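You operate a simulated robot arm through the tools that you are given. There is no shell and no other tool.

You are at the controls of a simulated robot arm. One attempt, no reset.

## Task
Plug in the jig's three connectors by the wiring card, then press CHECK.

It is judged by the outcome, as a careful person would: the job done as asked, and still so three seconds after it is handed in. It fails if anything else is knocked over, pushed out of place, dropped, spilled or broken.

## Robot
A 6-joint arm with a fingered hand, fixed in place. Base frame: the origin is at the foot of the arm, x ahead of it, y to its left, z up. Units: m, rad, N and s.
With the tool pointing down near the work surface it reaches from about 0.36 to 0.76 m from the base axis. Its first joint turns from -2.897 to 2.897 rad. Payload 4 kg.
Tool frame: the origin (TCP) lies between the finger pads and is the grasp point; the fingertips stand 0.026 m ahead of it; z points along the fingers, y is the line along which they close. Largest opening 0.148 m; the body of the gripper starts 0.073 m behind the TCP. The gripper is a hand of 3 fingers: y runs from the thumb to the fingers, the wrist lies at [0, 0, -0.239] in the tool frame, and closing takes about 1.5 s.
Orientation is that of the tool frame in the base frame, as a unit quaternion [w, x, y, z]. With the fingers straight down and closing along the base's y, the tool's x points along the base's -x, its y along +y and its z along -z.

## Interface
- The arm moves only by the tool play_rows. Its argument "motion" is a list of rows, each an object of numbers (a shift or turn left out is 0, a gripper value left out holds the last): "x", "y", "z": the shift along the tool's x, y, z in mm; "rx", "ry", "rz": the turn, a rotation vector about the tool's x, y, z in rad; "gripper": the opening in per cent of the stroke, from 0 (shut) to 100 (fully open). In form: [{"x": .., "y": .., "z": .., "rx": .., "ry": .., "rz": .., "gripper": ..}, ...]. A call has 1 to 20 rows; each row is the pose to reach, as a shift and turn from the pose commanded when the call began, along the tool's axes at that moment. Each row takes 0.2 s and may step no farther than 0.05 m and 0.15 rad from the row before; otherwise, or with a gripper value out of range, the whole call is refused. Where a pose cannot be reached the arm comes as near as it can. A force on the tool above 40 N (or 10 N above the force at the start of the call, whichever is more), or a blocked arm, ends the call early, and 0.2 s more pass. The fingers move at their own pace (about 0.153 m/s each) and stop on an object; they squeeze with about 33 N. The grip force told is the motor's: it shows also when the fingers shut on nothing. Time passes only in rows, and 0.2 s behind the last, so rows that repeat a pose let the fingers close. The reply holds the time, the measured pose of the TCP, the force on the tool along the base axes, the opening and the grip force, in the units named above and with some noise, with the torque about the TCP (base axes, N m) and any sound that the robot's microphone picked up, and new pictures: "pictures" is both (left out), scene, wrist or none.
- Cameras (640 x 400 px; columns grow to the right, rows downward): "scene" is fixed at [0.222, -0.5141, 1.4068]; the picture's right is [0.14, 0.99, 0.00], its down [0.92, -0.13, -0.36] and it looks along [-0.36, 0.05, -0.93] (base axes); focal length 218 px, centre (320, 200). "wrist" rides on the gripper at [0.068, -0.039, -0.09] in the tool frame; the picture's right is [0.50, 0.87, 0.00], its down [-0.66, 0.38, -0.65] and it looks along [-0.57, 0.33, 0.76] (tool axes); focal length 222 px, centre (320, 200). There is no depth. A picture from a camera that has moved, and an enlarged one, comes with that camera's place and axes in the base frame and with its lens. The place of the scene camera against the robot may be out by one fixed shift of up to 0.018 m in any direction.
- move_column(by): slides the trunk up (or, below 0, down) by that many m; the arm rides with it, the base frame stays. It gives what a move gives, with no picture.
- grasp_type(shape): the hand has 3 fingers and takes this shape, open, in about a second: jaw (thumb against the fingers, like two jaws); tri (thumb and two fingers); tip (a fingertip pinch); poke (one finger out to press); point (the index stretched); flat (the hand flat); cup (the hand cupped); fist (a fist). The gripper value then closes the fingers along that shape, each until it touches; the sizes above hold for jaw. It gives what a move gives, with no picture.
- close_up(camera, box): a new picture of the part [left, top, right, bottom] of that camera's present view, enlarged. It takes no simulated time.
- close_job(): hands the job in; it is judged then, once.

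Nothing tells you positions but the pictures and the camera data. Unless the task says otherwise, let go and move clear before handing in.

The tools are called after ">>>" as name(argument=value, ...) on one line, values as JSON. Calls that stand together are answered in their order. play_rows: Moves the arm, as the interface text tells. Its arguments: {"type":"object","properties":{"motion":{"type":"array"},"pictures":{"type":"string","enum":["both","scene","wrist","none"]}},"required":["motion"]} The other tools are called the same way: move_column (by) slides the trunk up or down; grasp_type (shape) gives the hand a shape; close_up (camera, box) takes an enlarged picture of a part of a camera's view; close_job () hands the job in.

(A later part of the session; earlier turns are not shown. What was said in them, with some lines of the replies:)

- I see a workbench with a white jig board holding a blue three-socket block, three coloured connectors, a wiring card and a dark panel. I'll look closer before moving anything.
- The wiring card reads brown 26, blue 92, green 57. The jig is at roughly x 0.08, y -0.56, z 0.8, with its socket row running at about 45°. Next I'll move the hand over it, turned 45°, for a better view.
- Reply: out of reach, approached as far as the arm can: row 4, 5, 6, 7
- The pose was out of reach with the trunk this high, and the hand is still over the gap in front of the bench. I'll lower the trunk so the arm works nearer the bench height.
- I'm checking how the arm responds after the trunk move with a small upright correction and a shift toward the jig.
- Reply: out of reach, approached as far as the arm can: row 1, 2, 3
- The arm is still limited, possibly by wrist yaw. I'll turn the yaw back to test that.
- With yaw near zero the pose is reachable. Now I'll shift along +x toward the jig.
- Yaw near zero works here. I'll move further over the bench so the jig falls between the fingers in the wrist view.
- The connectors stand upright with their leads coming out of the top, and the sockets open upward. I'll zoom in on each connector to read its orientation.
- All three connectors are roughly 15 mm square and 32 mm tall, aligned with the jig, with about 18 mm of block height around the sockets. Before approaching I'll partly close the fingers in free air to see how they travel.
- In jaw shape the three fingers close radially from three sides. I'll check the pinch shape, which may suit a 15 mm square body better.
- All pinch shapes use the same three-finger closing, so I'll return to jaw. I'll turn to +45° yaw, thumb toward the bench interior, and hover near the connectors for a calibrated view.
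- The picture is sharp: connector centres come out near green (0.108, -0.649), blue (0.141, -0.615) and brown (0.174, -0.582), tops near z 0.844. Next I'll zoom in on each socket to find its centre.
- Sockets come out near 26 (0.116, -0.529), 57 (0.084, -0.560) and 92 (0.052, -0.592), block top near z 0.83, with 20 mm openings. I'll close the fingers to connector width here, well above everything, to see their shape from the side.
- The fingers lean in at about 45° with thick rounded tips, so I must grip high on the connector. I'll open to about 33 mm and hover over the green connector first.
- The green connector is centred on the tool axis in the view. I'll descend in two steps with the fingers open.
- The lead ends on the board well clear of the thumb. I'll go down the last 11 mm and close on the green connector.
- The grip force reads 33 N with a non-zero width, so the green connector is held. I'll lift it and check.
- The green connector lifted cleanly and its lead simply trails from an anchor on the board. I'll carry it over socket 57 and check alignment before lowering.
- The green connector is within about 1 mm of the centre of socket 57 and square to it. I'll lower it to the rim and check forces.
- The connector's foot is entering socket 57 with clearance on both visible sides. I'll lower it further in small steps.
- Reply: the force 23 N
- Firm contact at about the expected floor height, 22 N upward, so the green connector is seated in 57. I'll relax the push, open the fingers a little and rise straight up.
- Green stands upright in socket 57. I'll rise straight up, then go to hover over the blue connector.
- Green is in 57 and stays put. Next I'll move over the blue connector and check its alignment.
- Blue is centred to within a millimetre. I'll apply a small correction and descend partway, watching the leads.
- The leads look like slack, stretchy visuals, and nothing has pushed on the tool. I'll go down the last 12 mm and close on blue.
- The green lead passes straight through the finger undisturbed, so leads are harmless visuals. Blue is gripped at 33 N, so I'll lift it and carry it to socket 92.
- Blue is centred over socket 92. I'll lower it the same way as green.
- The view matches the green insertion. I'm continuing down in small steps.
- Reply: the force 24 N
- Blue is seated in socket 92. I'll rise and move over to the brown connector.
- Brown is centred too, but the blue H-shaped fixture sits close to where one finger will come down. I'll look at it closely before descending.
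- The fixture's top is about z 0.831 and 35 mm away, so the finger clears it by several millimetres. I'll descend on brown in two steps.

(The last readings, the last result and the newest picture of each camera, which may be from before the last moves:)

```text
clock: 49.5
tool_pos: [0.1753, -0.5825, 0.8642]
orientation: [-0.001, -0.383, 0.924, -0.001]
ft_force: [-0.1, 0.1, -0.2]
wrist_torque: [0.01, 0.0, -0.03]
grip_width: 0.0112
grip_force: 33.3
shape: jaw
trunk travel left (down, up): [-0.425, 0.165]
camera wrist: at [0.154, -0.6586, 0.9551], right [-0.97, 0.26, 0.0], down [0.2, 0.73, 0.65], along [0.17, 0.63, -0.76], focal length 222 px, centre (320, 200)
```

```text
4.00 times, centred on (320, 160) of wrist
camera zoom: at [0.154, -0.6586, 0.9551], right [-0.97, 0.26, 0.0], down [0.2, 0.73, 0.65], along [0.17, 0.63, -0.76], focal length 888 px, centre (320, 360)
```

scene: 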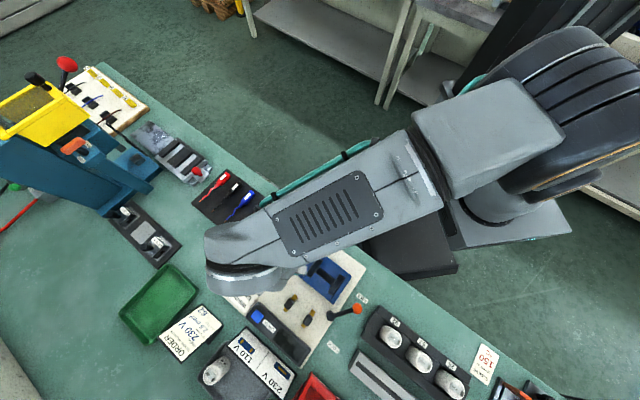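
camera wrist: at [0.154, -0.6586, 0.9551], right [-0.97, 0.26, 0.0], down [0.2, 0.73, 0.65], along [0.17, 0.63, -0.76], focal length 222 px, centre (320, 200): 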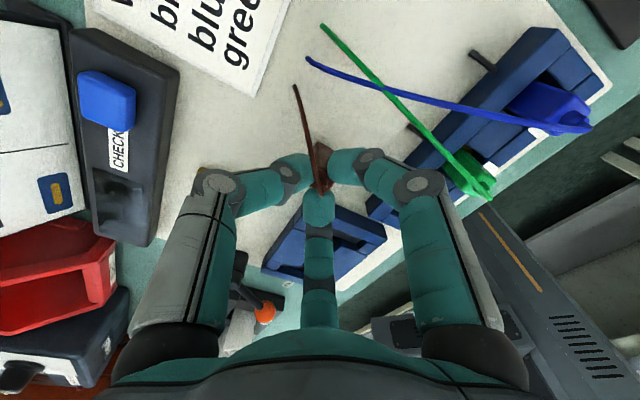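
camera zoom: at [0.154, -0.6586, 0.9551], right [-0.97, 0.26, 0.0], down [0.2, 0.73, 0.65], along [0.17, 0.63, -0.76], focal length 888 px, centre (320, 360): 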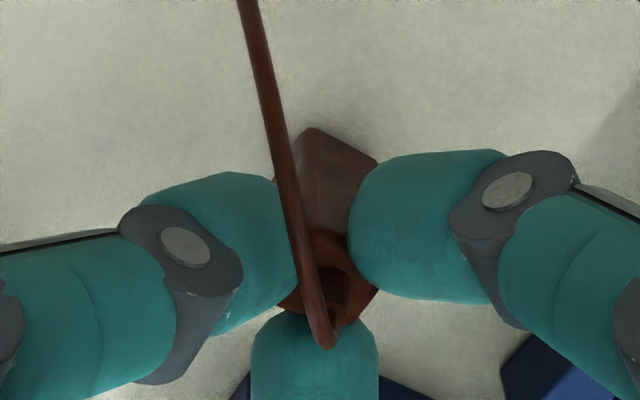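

Brown is gripped. I'll lift it and carry it over socket 26.

>>> play_rows(motion=[{"z": -6}, {"z": -18}, {"z": -30}, {"z": -42}, {"y": 16, "z": -42}, {"y": 32, "z": -42}, {"y": 48, "z": -42}, {"y": 64, "z": -42}, {"x": 0.5, "y": 79.4, "z": -42}, {"x": 0.5, "y": 79.4, "z": -42}], pictures="both")

>>> close_up(camera="wrist", box=[240, 90, 400, 190])

```text
clock: 51.7
tool_pos: [0.1183, -0.5271, 0.9066]
orientation: [-0.001, -0.382, 0.924, -0.001]
ft_force: [-0.2, -0.5, 0.4]
wrist_torque: [0.02, 0.0, 0.02]
grip_width: 0.0111
grip_force: 33.4
shape: jaw
trunk travel left (down, up): [-0.425, 0.165]
camera wrist: at [0.0981, -0.6026, 0.9971], right [-0.97, 0.26, 0.0], down [0.2, 0.73, 0.65], along [0.17, 0.63, -0.76], focal length 222 px, centre (320, 200)
```

scene: 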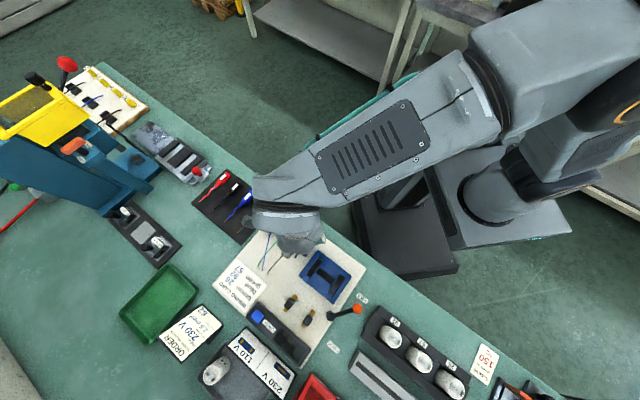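
wrist: 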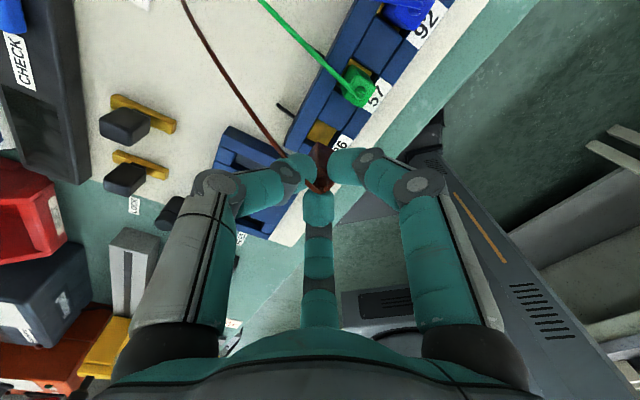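

```text
4.00 times, centred on (320, 140) of wrist
camera zoom: at [0.0981, -0.6026, 0.9971], right [-0.97, 0.26, 0.0], down [0.2, 0.73, 0.65], along [0.17, 0.63, -0.76], focal length 888 px, centre (320, 440)
```

zoom: 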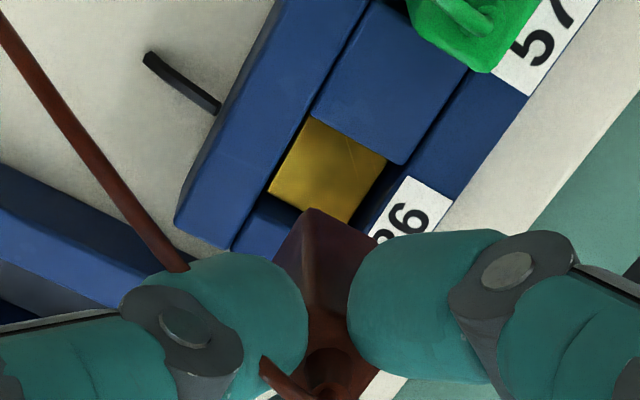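

Brown is lined up over socket 26 just like the others. I'll lower it.

>>> play_rows(motion=[{"z": 8}, {"z": 16}, {"z": 24}, {"z": 29}, {"z": 31}, {"z": 31}], pictures="wrist")

>>> close_up(camera="wrist", box=[240, 90, 400, 190])

```text
clock: 53.1
tool_pos: [0.1173, -0.528, 0.875]
orientation: [-0.001, -0.383, 0.924, 0.0]
ft_force: [0.0, -0.8, 0.8]
wrist_torque: [-0.01, -0.01, 0.0]
grip_width: 0.0112
grip_force: 33.1
shape: jaw
trunk travel left (down, up): [-0.425, 0.165]
camera wrist: at [0.0975, -0.6031, 0.9658], right [-0.97, 0.26, 0.0], down [0.2, 0.73, 0.65], along [0.17, 0.63, -0.76], focal length 222 px, centre (320, 200)
```

wrist: 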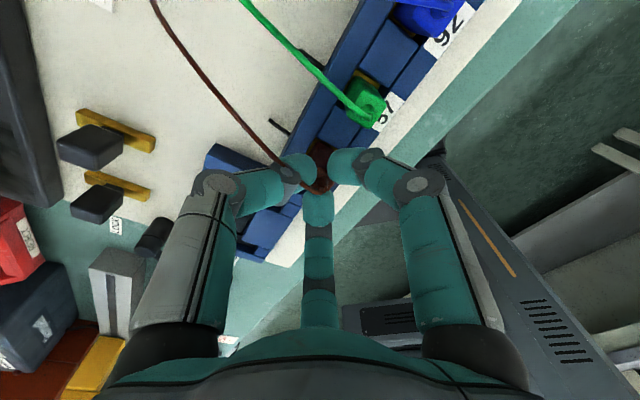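

```text
4.00 times, centred on (320, 140) of wrist
camera zoom: at [0.0975, -0.6031, 0.9658], right [-0.97, 0.26, 0.0], down [0.2, 0.73, 0.65], along [0.17, 0.63, -0.76], focal length 888 px, centre (320, 440)
```

zoom: 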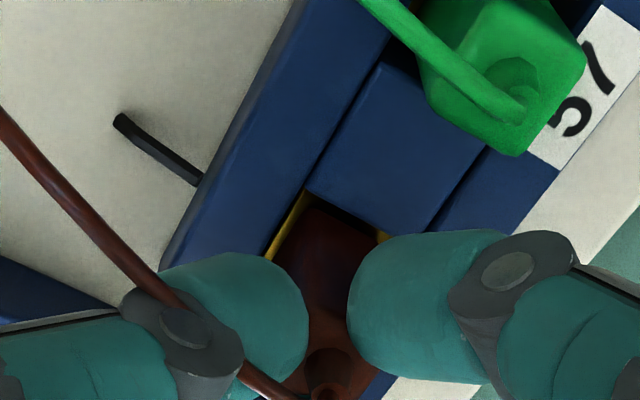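

>>> play_rows(motion=[{"z": 2}, {"z": 4}, {"z": 6}, {"z": 6}], pictures="none")

>>> play_rows(motion=[{"z": 1}, {"z": 2.5}, {"z": 2.5}], pictures="none")

```text
clock: 54.1
tool_pos: [0.118, -0.5288, 0.869]
orientation: [0.0, -0.382, 0.924, 0.0]
ft_force: [0.8, 0.4, -0.2]
wrist_torque: [0.0, 0.01, 0.03]
grip_width: 0.0107
grip_force: 33.4
shape: jaw
trunk travel left (down, up): [-0.425, 0.165]
```

```text
clock: 54.9
tool_pos: [0.1171, -0.5271, 0.8687]
orientation: [-0.002, -0.383, 0.924, -0.002]
ft_force: [1.3, -1.4, 11.2]
wrist_torque: [0.0, 0.06, -0.02]
grip_width: 0.0112
grip_force: 32.8
shape: jaw
trunk travel left (down, up): [-0.425, 0.165]
```

Contact again appears at the same seating height. I'll press slightly more, then release as before.

>>> play_rows(motion=[{"z": 1}, {"z": 2}, {"z": 2}], pictures="none")

>>> play_rows(motion=[{"z": -2}, {"z": -2, "gripper": 10}, {"z": -2, "gripper": 14}, {"z": -2, "gripper": 18}, {"z": -2, "gripper": 22}, {"z": -2, "gripper": 24}, {"z": -2, "gripper": 24}], pictures="wrist")

>>> close_up(camera="wrist", box=[240, 110, 400, 210])

```text
clock: 55.7
tool_pos: [0.1175, -0.5279, 0.8664]
orientation: [-0.002, -0.383, 0.924, -0.002]
ft_force: [1.3, -4.1, 27.4]
wrist_torque: [-0.04, 0.02, -0.02]
grip_width: 0.0122
grip_force: 33.0
shape: jaw
trunk travel left (down, up): [-0.425, 0.165]
```

```text
clock: 57.3
tool_pos: [0.118, -0.5284, 0.8675]
orientation: [-0.001, -0.382, 0.924, -0.001]
ft_force: [0.7, -0.9, 0.3]
wrist_torque: [0.0, 0.0, 0.02]
grip_width: 0.035
grip_force: 0.0
shape: jaw
trunk travel left (down, up): [-0.425, 0.165]
camera wrist: at [0.0975, -0.6033, 0.9576], right [-0.97, 0.26, 0.0], down [0.2, 0.73, 0.65], along [0.17, 0.63, -0.76], focal length 222 px, centre (320, 200)
```

wrist: 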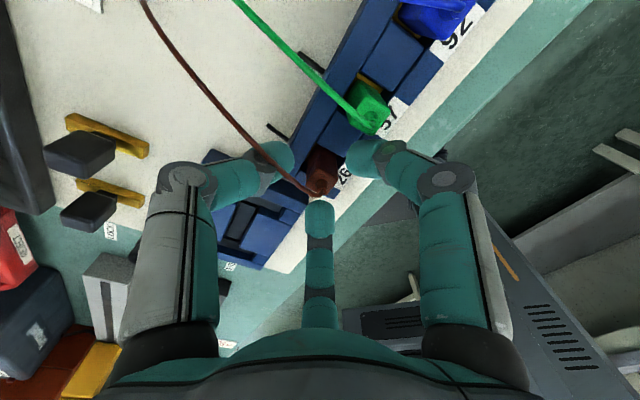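

```text
4.00 times, centred on (320, 160) of wrist
camera zoom: at [0.0975, -0.6033, 0.9576], right [-0.97, 0.26, 0.0], down [0.2, 0.73, 0.65], along [0.17, 0.63, -0.76], focal length 888 px, centre (320, 360)
```

zoom: 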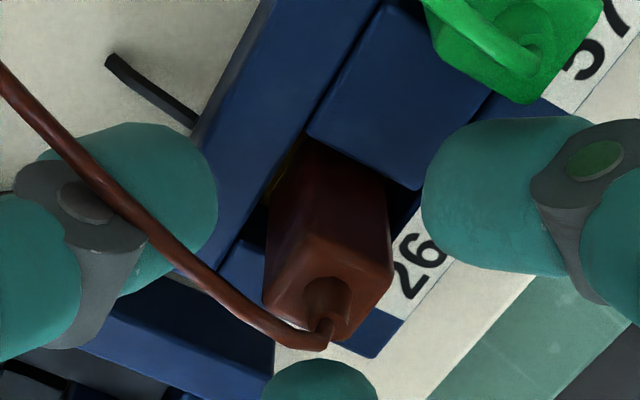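

All three are placed: green in 57, blue in 92, brown in 26. I'll rise and confirm from above before going to CHECK.

>>> play_rows(motion=[{"z": -12}, {"z": -25}, {"z": -40}, {"z": -55}, {"z": -70}, {"x": -10, "y": -30, "z": -75}, {"x": -20, "y": -60, "z": -75}, {"x": -30, "y": -90, "z": -75}, {"x": -40, "y": -110, "z": -75}, {"x": -40, "y": -110, "z": -75}], pictures="both")

>>> close_up(camera="wrist", box=[270, 60, 470, 185])

>>> close_up(camera="scene", box=[256, 200, 336, 250])

```text
clock: 59.5
tool_pos: [0.2242, -0.5749, 0.9413]
orientation: [0.0, -0.383, 0.924, -0.001]
ft_force: [0.9, -0.7, -0.3]
wrist_torque: [-0.01, 0.01, 0.06]
grip_width: 0.0351
grip_force: 0.0
shape: jaw
trunk travel left (down, up): [-0.425, 0.165]
camera wrist: at [0.2046, -0.6515, 1.0323], right [-0.97, 0.26, 0.0], down [0.2, 0.73, 0.65], along [0.17, 0.63, -0.76], focal length 222 px, centre (320, 200)
```

scene: 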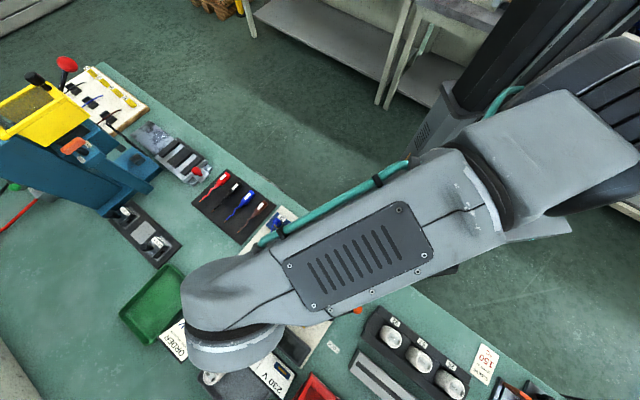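
wrist: 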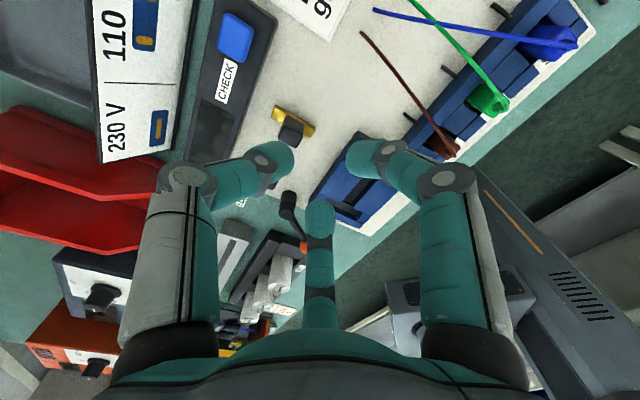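

```text
3.20 times, centred on (370, 122) of wrist
camera zoom: at [0.2046, -0.6515, 1.0323], right [-0.97, 0.26, 0.0], down [0.2, 0.73, 0.65], along [0.17, 0.63, -0.76], focal length 711 px, centre (160, 448)
```

zoom: 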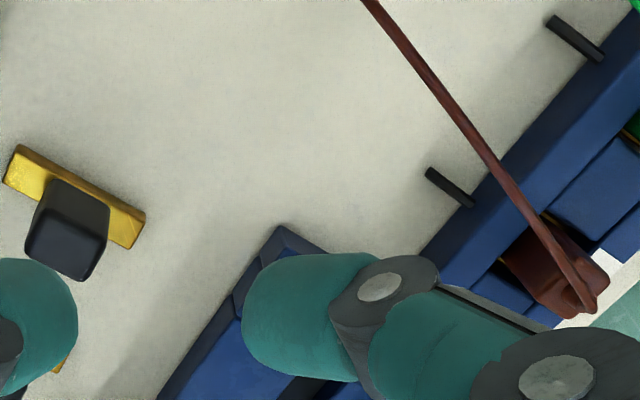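

```text
8.00 times, centred on (296, 225) of scene
camera zoom: at [0.222, -0.5141, 1.4068], right [0.14, 0.99, 0.0], down [0.92, -0.13, -0.36], along [-0.36, 0.05, -0.93], focal length 1745 px, centre (512, 0)
```

zoom: 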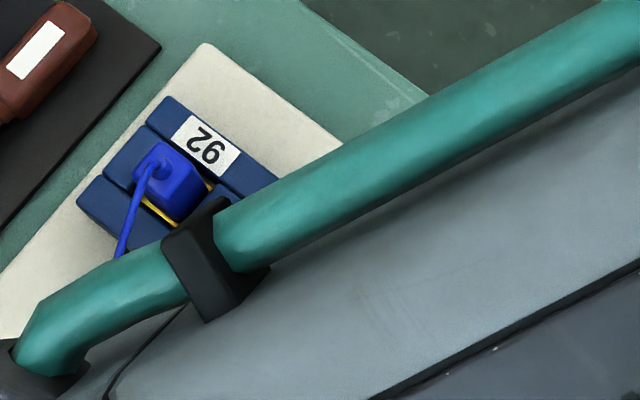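

All three connectors stand in their sockets. The CHECK button is near (0.266, -0.652); I'll switch to the poke shape up here to see where the pressing fingertip sits.

>>> grasp_type(shape="poke")

>>> play_rows(motion=[{"z": 0}, {"z": 0}], pictures="wrist")

>>> close_up(camera="wrist", box=[160, 0, 320, 100])

```text
clock: 60.4
tool_pos: [0.2245, -0.5752, 0.9417]
orientation: [-0.002, -0.382, 0.924, 0.0]
ft_force: [0.1, 0.0, -0.3]
wrist_torque: [-0.02, 0.02, -0.01]
grip_width: 0.0
grip_force: 0.1
shape: poke
trunk travel left (down, up): [-0.425, 0.165]
```

```text
clock: 61.0
tool_pos: [0.224, -0.576, 0.9422]
orientation: [-0.001, -0.383, 0.924, -0.001]
ft_force: [-0.2, 0.1, 0.3]
wrist_torque: [0.01, 0.0, -0.01]
grip_width: 0.0
grip_force: 0.1
shape: poke
trunk travel left (down, up): [-0.425, 0.165]
camera wrist: at [0.2043, -0.6514, 1.0325], right [-0.97, 0.26, 0.0], down [0.2, 0.73, 0.65], along [0.17, 0.63, -0.76], focal length 222 px, centre (320, 200)
```

wrist: 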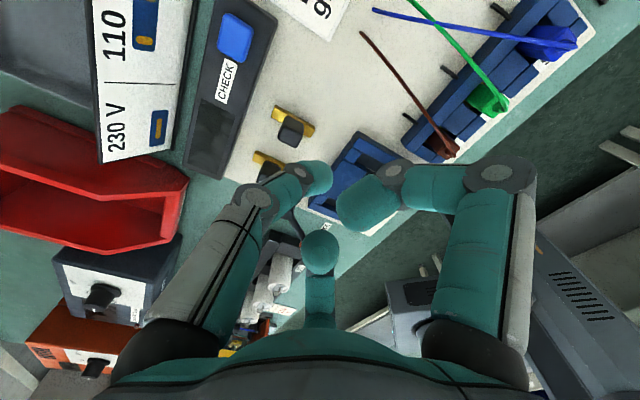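

```text
4.00 times, centred on (240, 50) of wrist
camera zoom: at [0.2043, -0.6514, 1.0325], right [-0.97, 0.26, 0.0], down [0.2, 0.73, 0.65], along [0.17, 0.63, -0.76], focal length 888 px, centre (640, 800)
```

zoom: 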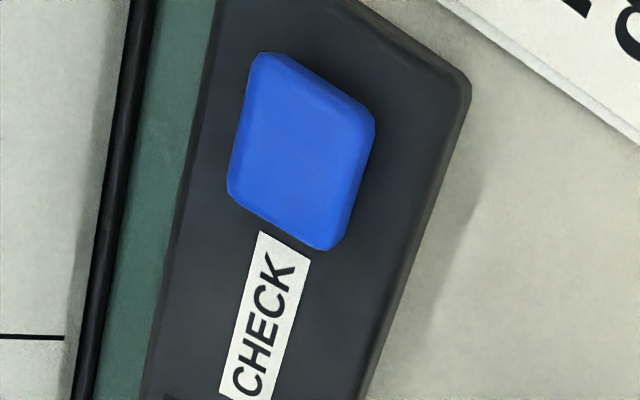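

>>> close_up(camera="wrist", box=[240, 130, 400, 230])

>>> close_up(camera="scene", box=[180, 280, 340, 380])

```text
4.00 times, centred on (320, 180) of wrist
camera zoom: at [0.2043, -0.6514, 1.0325], right [-0.97, 0.26, 0.0], down [0.2, 0.73, 0.65], along [0.17, 0.63, -0.76], focal length 888 px, centre (320, 280)
```

zoom: 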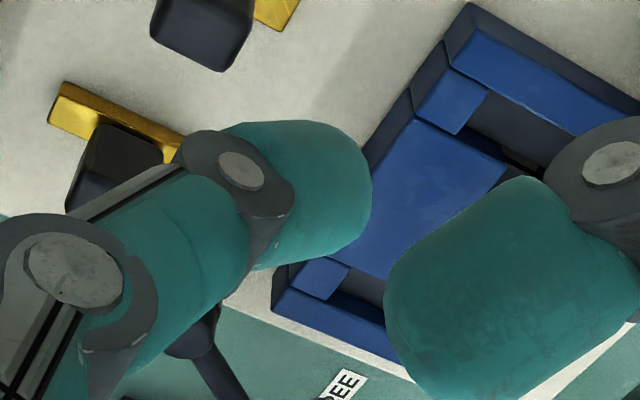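

```text
4.00 times, centred on (260, 330) of scene
camera zoom: at [0.222, -0.5141, 1.4068], right [0.14, 0.99, 0.0], down [0.92, -0.13, -0.36], along [-0.36, 0.05, -0.93], focal length 873 px, centre (560, -320)
```

zoom: 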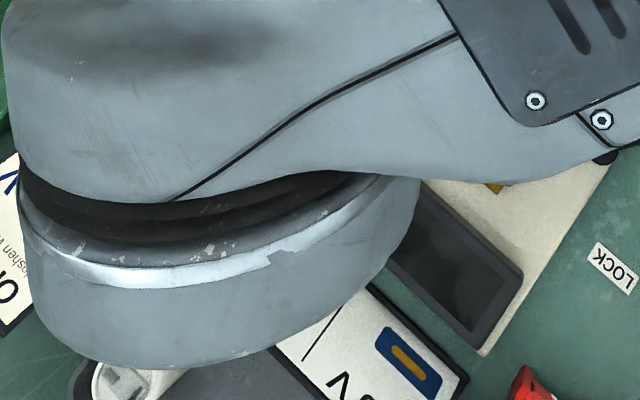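

In poke shape the thumb tip sits on the tool axis with the other fingers curled well above it. I'll move over the CHECK button, which is about 23 mm wide.

>>> play_rows(motion=[{"x": 6, "y": -20}, {"x": 12, "y": -40}, {"x": 18, "y": -60}, {"x": 24.5, "y": -83}, {"x": 24.5, "y": -83, "z": 15}, {"x": 24.5, "y": -83, "z": 30}, {"x": 24.5, "y": -83, "z": 40}, {"x": 24.5, "y": -83, "z": 40}], pictures="both")

>>> close_up(camera="wrist", box=[240, 100, 400, 200])

```text
clock: 62.8
tool_pos: [0.2651, -0.6535, 0.9017]
orientation: [-0.002, -0.383, 0.924, 0.0]
ft_force: [0.5, -0.3, 1.2]
wrist_torque: [0.0, -0.02, 0.0]
grip_width: 0.0
grip_force: 0.1
shape: poke
trunk travel left (down, up): [-0.425, 0.165]
camera wrist: at [0.2449, -0.7283, 0.9921], right [-0.97, 0.26, 0.0], down [0.2, 0.73, 0.65], along [0.17, 0.63, -0.76], focal length 222 px, centre (320, 200)
```

scene: 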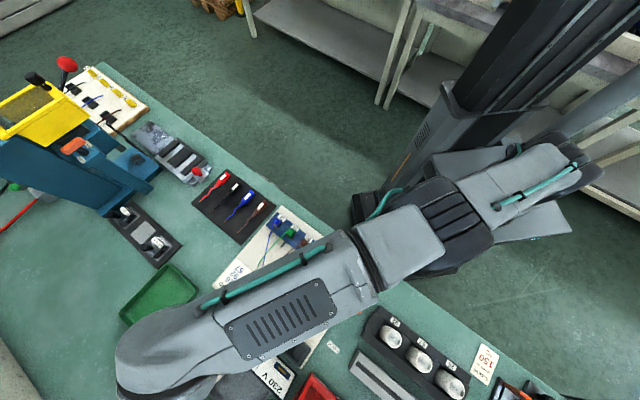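
wrist: 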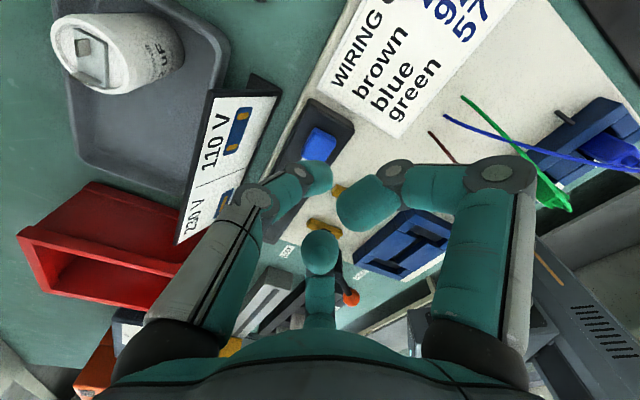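

```text
4.00 times, centred on (320, 150) of wrist
camera zoom: at [0.2449, -0.7283, 0.9921], right [-0.97, 0.26, 0.0], down [0.2, 0.73, 0.65], along [0.17, 0.63, -0.76], focal length 888 px, centre (320, 400)
```

zoom: 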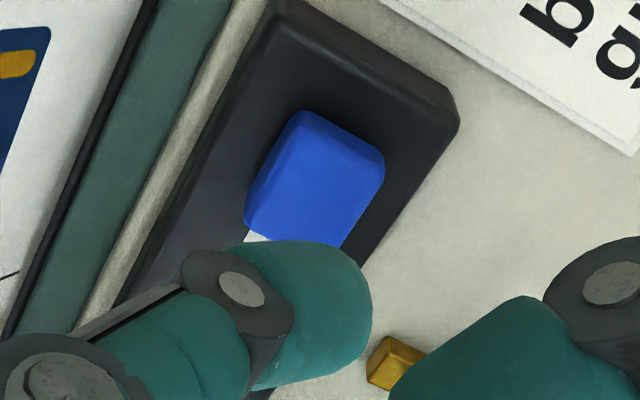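

The button is right under the thumb tip, top near z 0.837. I'll descend gently until I feel it.

>>> play_rows(motion=[{"z": 6}, {"z": 12}, {"z": 18}, {"z": 22}, {"z": 22}], pictures="wrist")

>>> close_up(camera="wrist", box=[240, 100, 400, 200])

```text
clock: 64.0
tool_pos: [0.2649, -0.6537, 0.8792]
orientation: [0.0, -0.382, 0.924, -0.001]
ft_force: [-0.4, -0.5, -0.2]
wrist_torque: [0.02, 0.02, 0.02]
grip_width: 0.0001
grip_force: 0.0
shape: poke
trunk travel left (down, up): [-0.425, 0.165]
camera wrist: at [0.2451, -0.7282, 0.9706], right [-0.97, 0.26, 0.0], down [0.2, 0.73, 0.65], along [0.17, 0.63, -0.76], focal length 222 px, centre (320, 200)
```

wrist: 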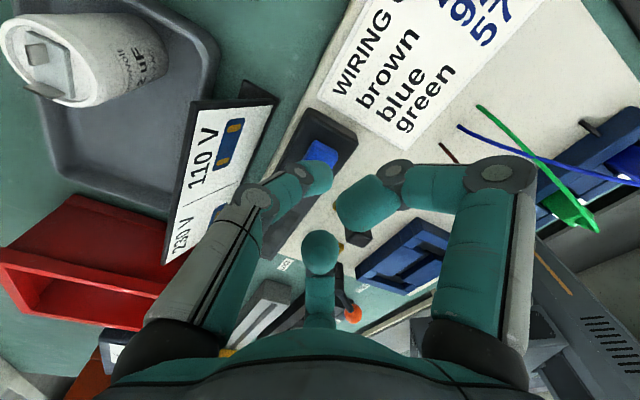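

```text
4.00 times, centred on (320, 150) of wrist
camera zoom: at [0.2451, -0.7282, 0.9706], right [-0.97, 0.26, 0.0], down [0.2, 0.73, 0.65], along [0.17, 0.63, -0.76], focal length 888 px, centre (320, 400)
```

zoom: 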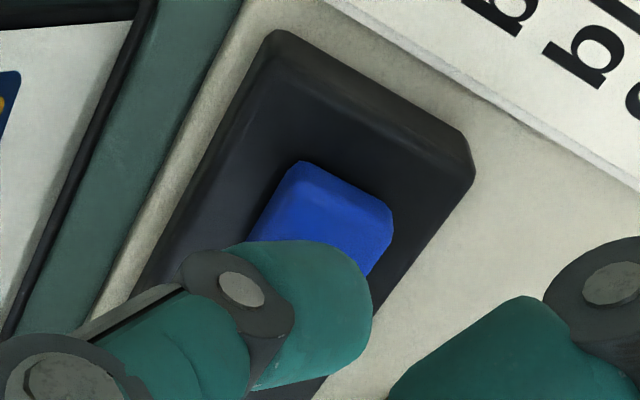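

>>> play_rows(motion=[{"z": 2}, {"z": 4}, {"z": 6}, {"z": 6}], pictures="none")

>>> play_rows(motion=[{"z": 1.5}, {"z": 3}, {"z": 3}], pictures="wrist")

```text
clock: 65.0
tool_pos: [0.2654, -0.6533, 0.8738]
orientation: [-0.001, -0.382, 0.924, 0.0]
ft_force: [0.0, -0.5, 0.2]
wrist_torque: [0.03, -0.01, -0.01]
grip_width: 0.0
grip_force: 0.2
shape: poke
trunk travel left (down, up): [-0.425, 0.165]
```

```text
clock: 65.8
tool_pos: [0.2647, -0.6535, 0.8708]
orientation: [-0.001, -0.383, 0.924, 0.0]
ft_force: [0.1, 0.2, 0.3]
wrist_torque: [-0.02, 0.03, -0.03]
grip_width: 0.0
grip_force: 0.1
shape: poke
trunk travel left (down, up): [-0.425, 0.165]
camera wrist: at [0.2449, -0.7285, 0.9616], right [-0.97, 0.26, 0.0], down [0.2, 0.73, 0.65], along [0.17, 0.63, -0.76], focal length 222 px, centre (320, 200)
```

wrist: 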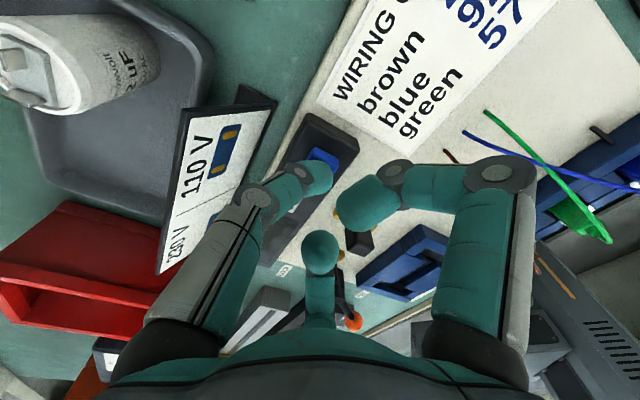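

>>> play_rows(motion=[{"z": 1.5}, {"z": 3}, {"z": 3}], pictures="none")

>>> play_rows(motion=[{"z": 1.5}, {"z": 3}, {"z": 3}], pictures="wrist")

>>> close_up(camera="wrist", box=[240, 110, 400, 210])

```text
clock: 66.6
tool_pos: [0.265, -0.6533, 0.8689]
orientation: [-0.001, -0.382, 0.924, -0.001]
ft_force: [-0.2, 0.5, 1.3]
wrist_torque: [0.02, 0.0, -0.03]
grip_width: 0.0001
grip_force: 0.1
shape: poke
trunk travel left (down, up): [-0.425, 0.165]
```

```text
clock: 67.4
tool_pos: [0.2656, -0.6535, 0.8649]
orientation: [-0.002, -0.382, 0.924, -0.003]
ft_force: [-0.5, -2.6, 5.3]
wrist_torque: [-0.01, -0.03, -0.01]
grip_width: 0.0
grip_force: 0.0
shape: poke
trunk travel left (down, up): [-0.425, 0.165]
heard: click
camera wrist: at [0.2448, -0.7284, 0.9558], right [-0.97, 0.26, 0.0], down [0.2, 0.73, 0.65], along [0.17, 0.63, -0.76], focal length 222 px, centre (320, 200)
```

wrist: 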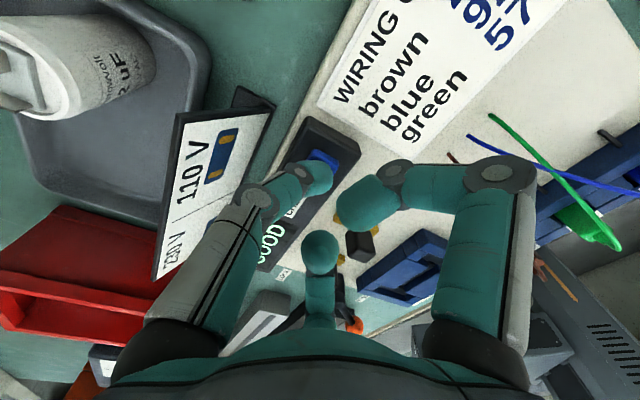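

```text
4.00 times, centred on (320, 160) of wrist
camera zoom: at [0.2448, -0.7284, 0.9558], right [-0.97, 0.26, 0.0], down [0.2, 0.73, 0.65], along [0.17, 0.63, -0.76], focal length 888 px, centre (320, 360)
```

zoom: 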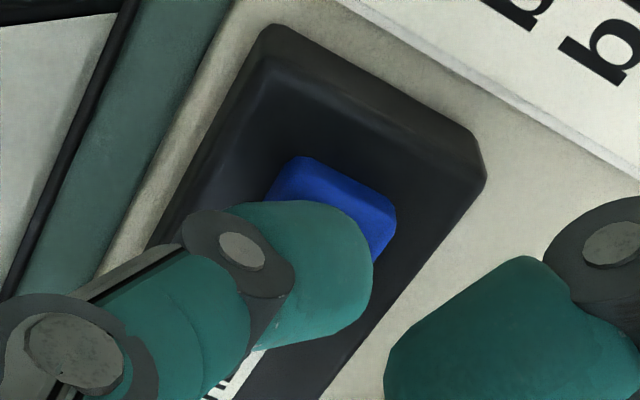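

The button clicked and the display now reads GOOD. I'll lift straight off and move clear.

>>> play_rows(motion=[{"z": -6}, {"z": -15}, {"z": -30}, {"z": -50}, {"z": -75}, {"z": -100}, {"z": -100}], pictures="both")

>>> close_up(camera="wrist", box=[220, 60, 460, 210])

```text
clock: 69.0
tool_pos: [0.2672, -0.6451, 0.9627]
orientation: [-0.002, -0.383, 0.924, -0.001]
ft_force: [-0.7, -0.5, 0.0]
wrist_torque: [0.0, 0.0, -0.01]
grip_width: 0.0
grip_force: 0.0
shape: poke
out of reach, approached as far as the arm can: row 6, 7
trunk travel left (down, up): [-0.425, 0.165]
camera wrist: at [0.2473, -0.7202, 1.0533], right [-0.97, 0.26, 0.0], down [0.2, 0.73, 0.65], along [0.17, 0.63, -0.76], focal length 222 px, centre (320, 200)
```

scene: 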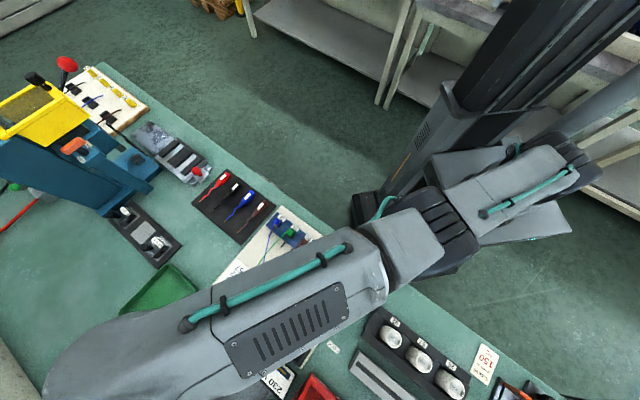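
wrist: 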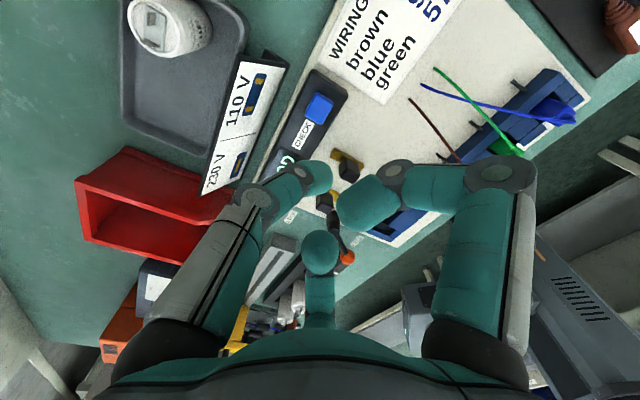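

```text
2.67 times, centred on (340, 135) of wrist
camera zoom: at [0.2473, -0.7202, 1.0533], right [-0.97, 0.26, 0.0], down [0.2, 0.73, 0.65], along [0.17, 0.63, -0.76], focal length 592 px, centre (267, 373)
```

zoom: 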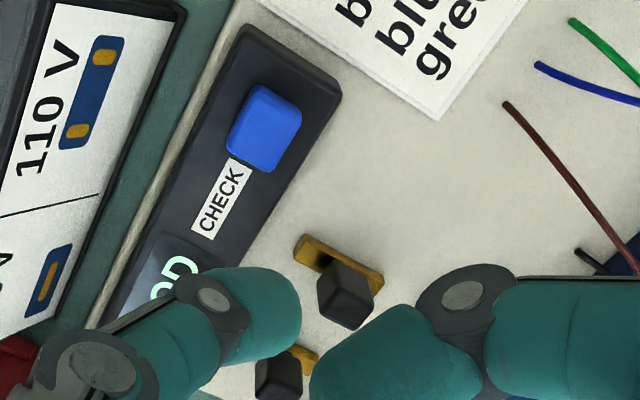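

CHECK is released and the hand is clear. I'll move back to view the sockets one last time.

>>> play_rows(motion=[{"x": 14, "y": 25}, {"x": 28, "y": 50}, {"x": 43, "y": 75}, {"x": 57, "y": 100}, {"x": 71, "y": 120}, {"x": 86, "y": 135}, {"x": 100, "y": 135}, {"x": 100, "y": 135}], pictures="both")

>>> close_up(camera="scene", box=[200, 200, 360, 300])

>>> close_up(camera="scene", box=[200, 270, 380, 382])

```text
clock: 70.8
tool_pos: [0.1024, -0.6218, 0.9616]
orientation: [-0.002, -0.383, 0.924, 0.0]
ft_force: [-0.1, 0.0, 0.2]
wrist_torque: [0.0, 0.0, 0.04]
grip_width: 0.0
grip_force: 0.0
shape: poke
trunk travel left (down, up): [-0.425, 0.165]
camera wrist: at [0.081, -0.6973, 1.0525], right [-0.97, 0.26, 0.0], down [0.2, 0.73, 0.65], along [0.17, 0.63, -0.76], focal length 222 px, centre (320, 200)
```

scene: 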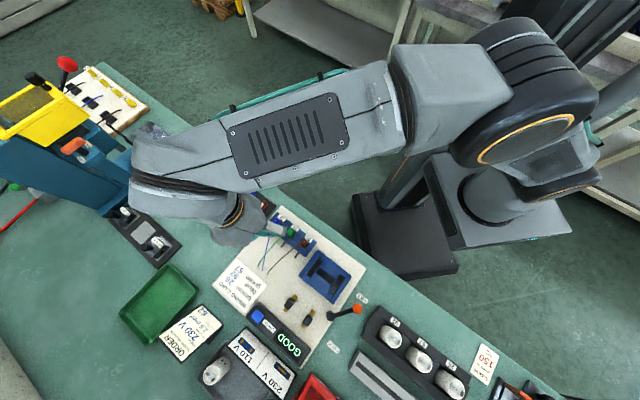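
wrist: 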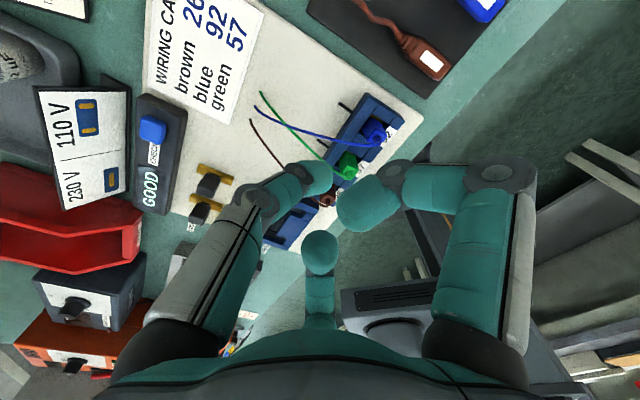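

```text
4.00 times, centred on (280, 250) of scene
camera zoom: at [0.222, -0.5141, 1.4068], right [0.14, 0.99, 0.0], down [0.92, -0.13, -0.36], along [-0.36, 0.05, -0.93], focal length 873 px, centre (480, 0)
```

zoom: 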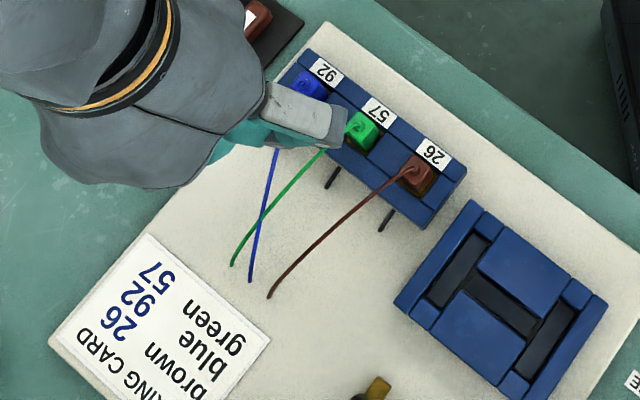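

```text
3.56 times, centred on (290, 326) of scene
camera zoom: at [0.222, -0.5141, 1.4068], right [0.14, 0.99, 0.0], down [0.92, -0.13, -0.36], along [-0.36, 0.05, -0.93], focal length 776 px, centre (427, -248)
```

zoom: 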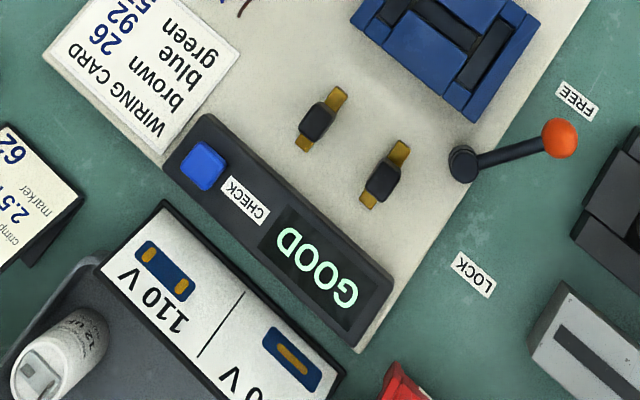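

The display reads GOOD, with green in 57, blue in 92 and brown in 26. Nothing else on the bench has moved and the hand is clear, so I'm handing the job in.

>>> close_job()

```text
The job is handed in.
```

The jig is wired by the card: brown in 26, blue in 92 and green in 57. I pressed CHECK once, heard it click, and the display reads GOOD.

Each connector was pushed down until it seated firmly, and all three were still upright in their sockets in the last view. Nothing else on the bench looked disturbed. The FREE/LOCK lever and the other parts on the jig were left alone. The hand was empty and clear of the bench when I handed the job in.
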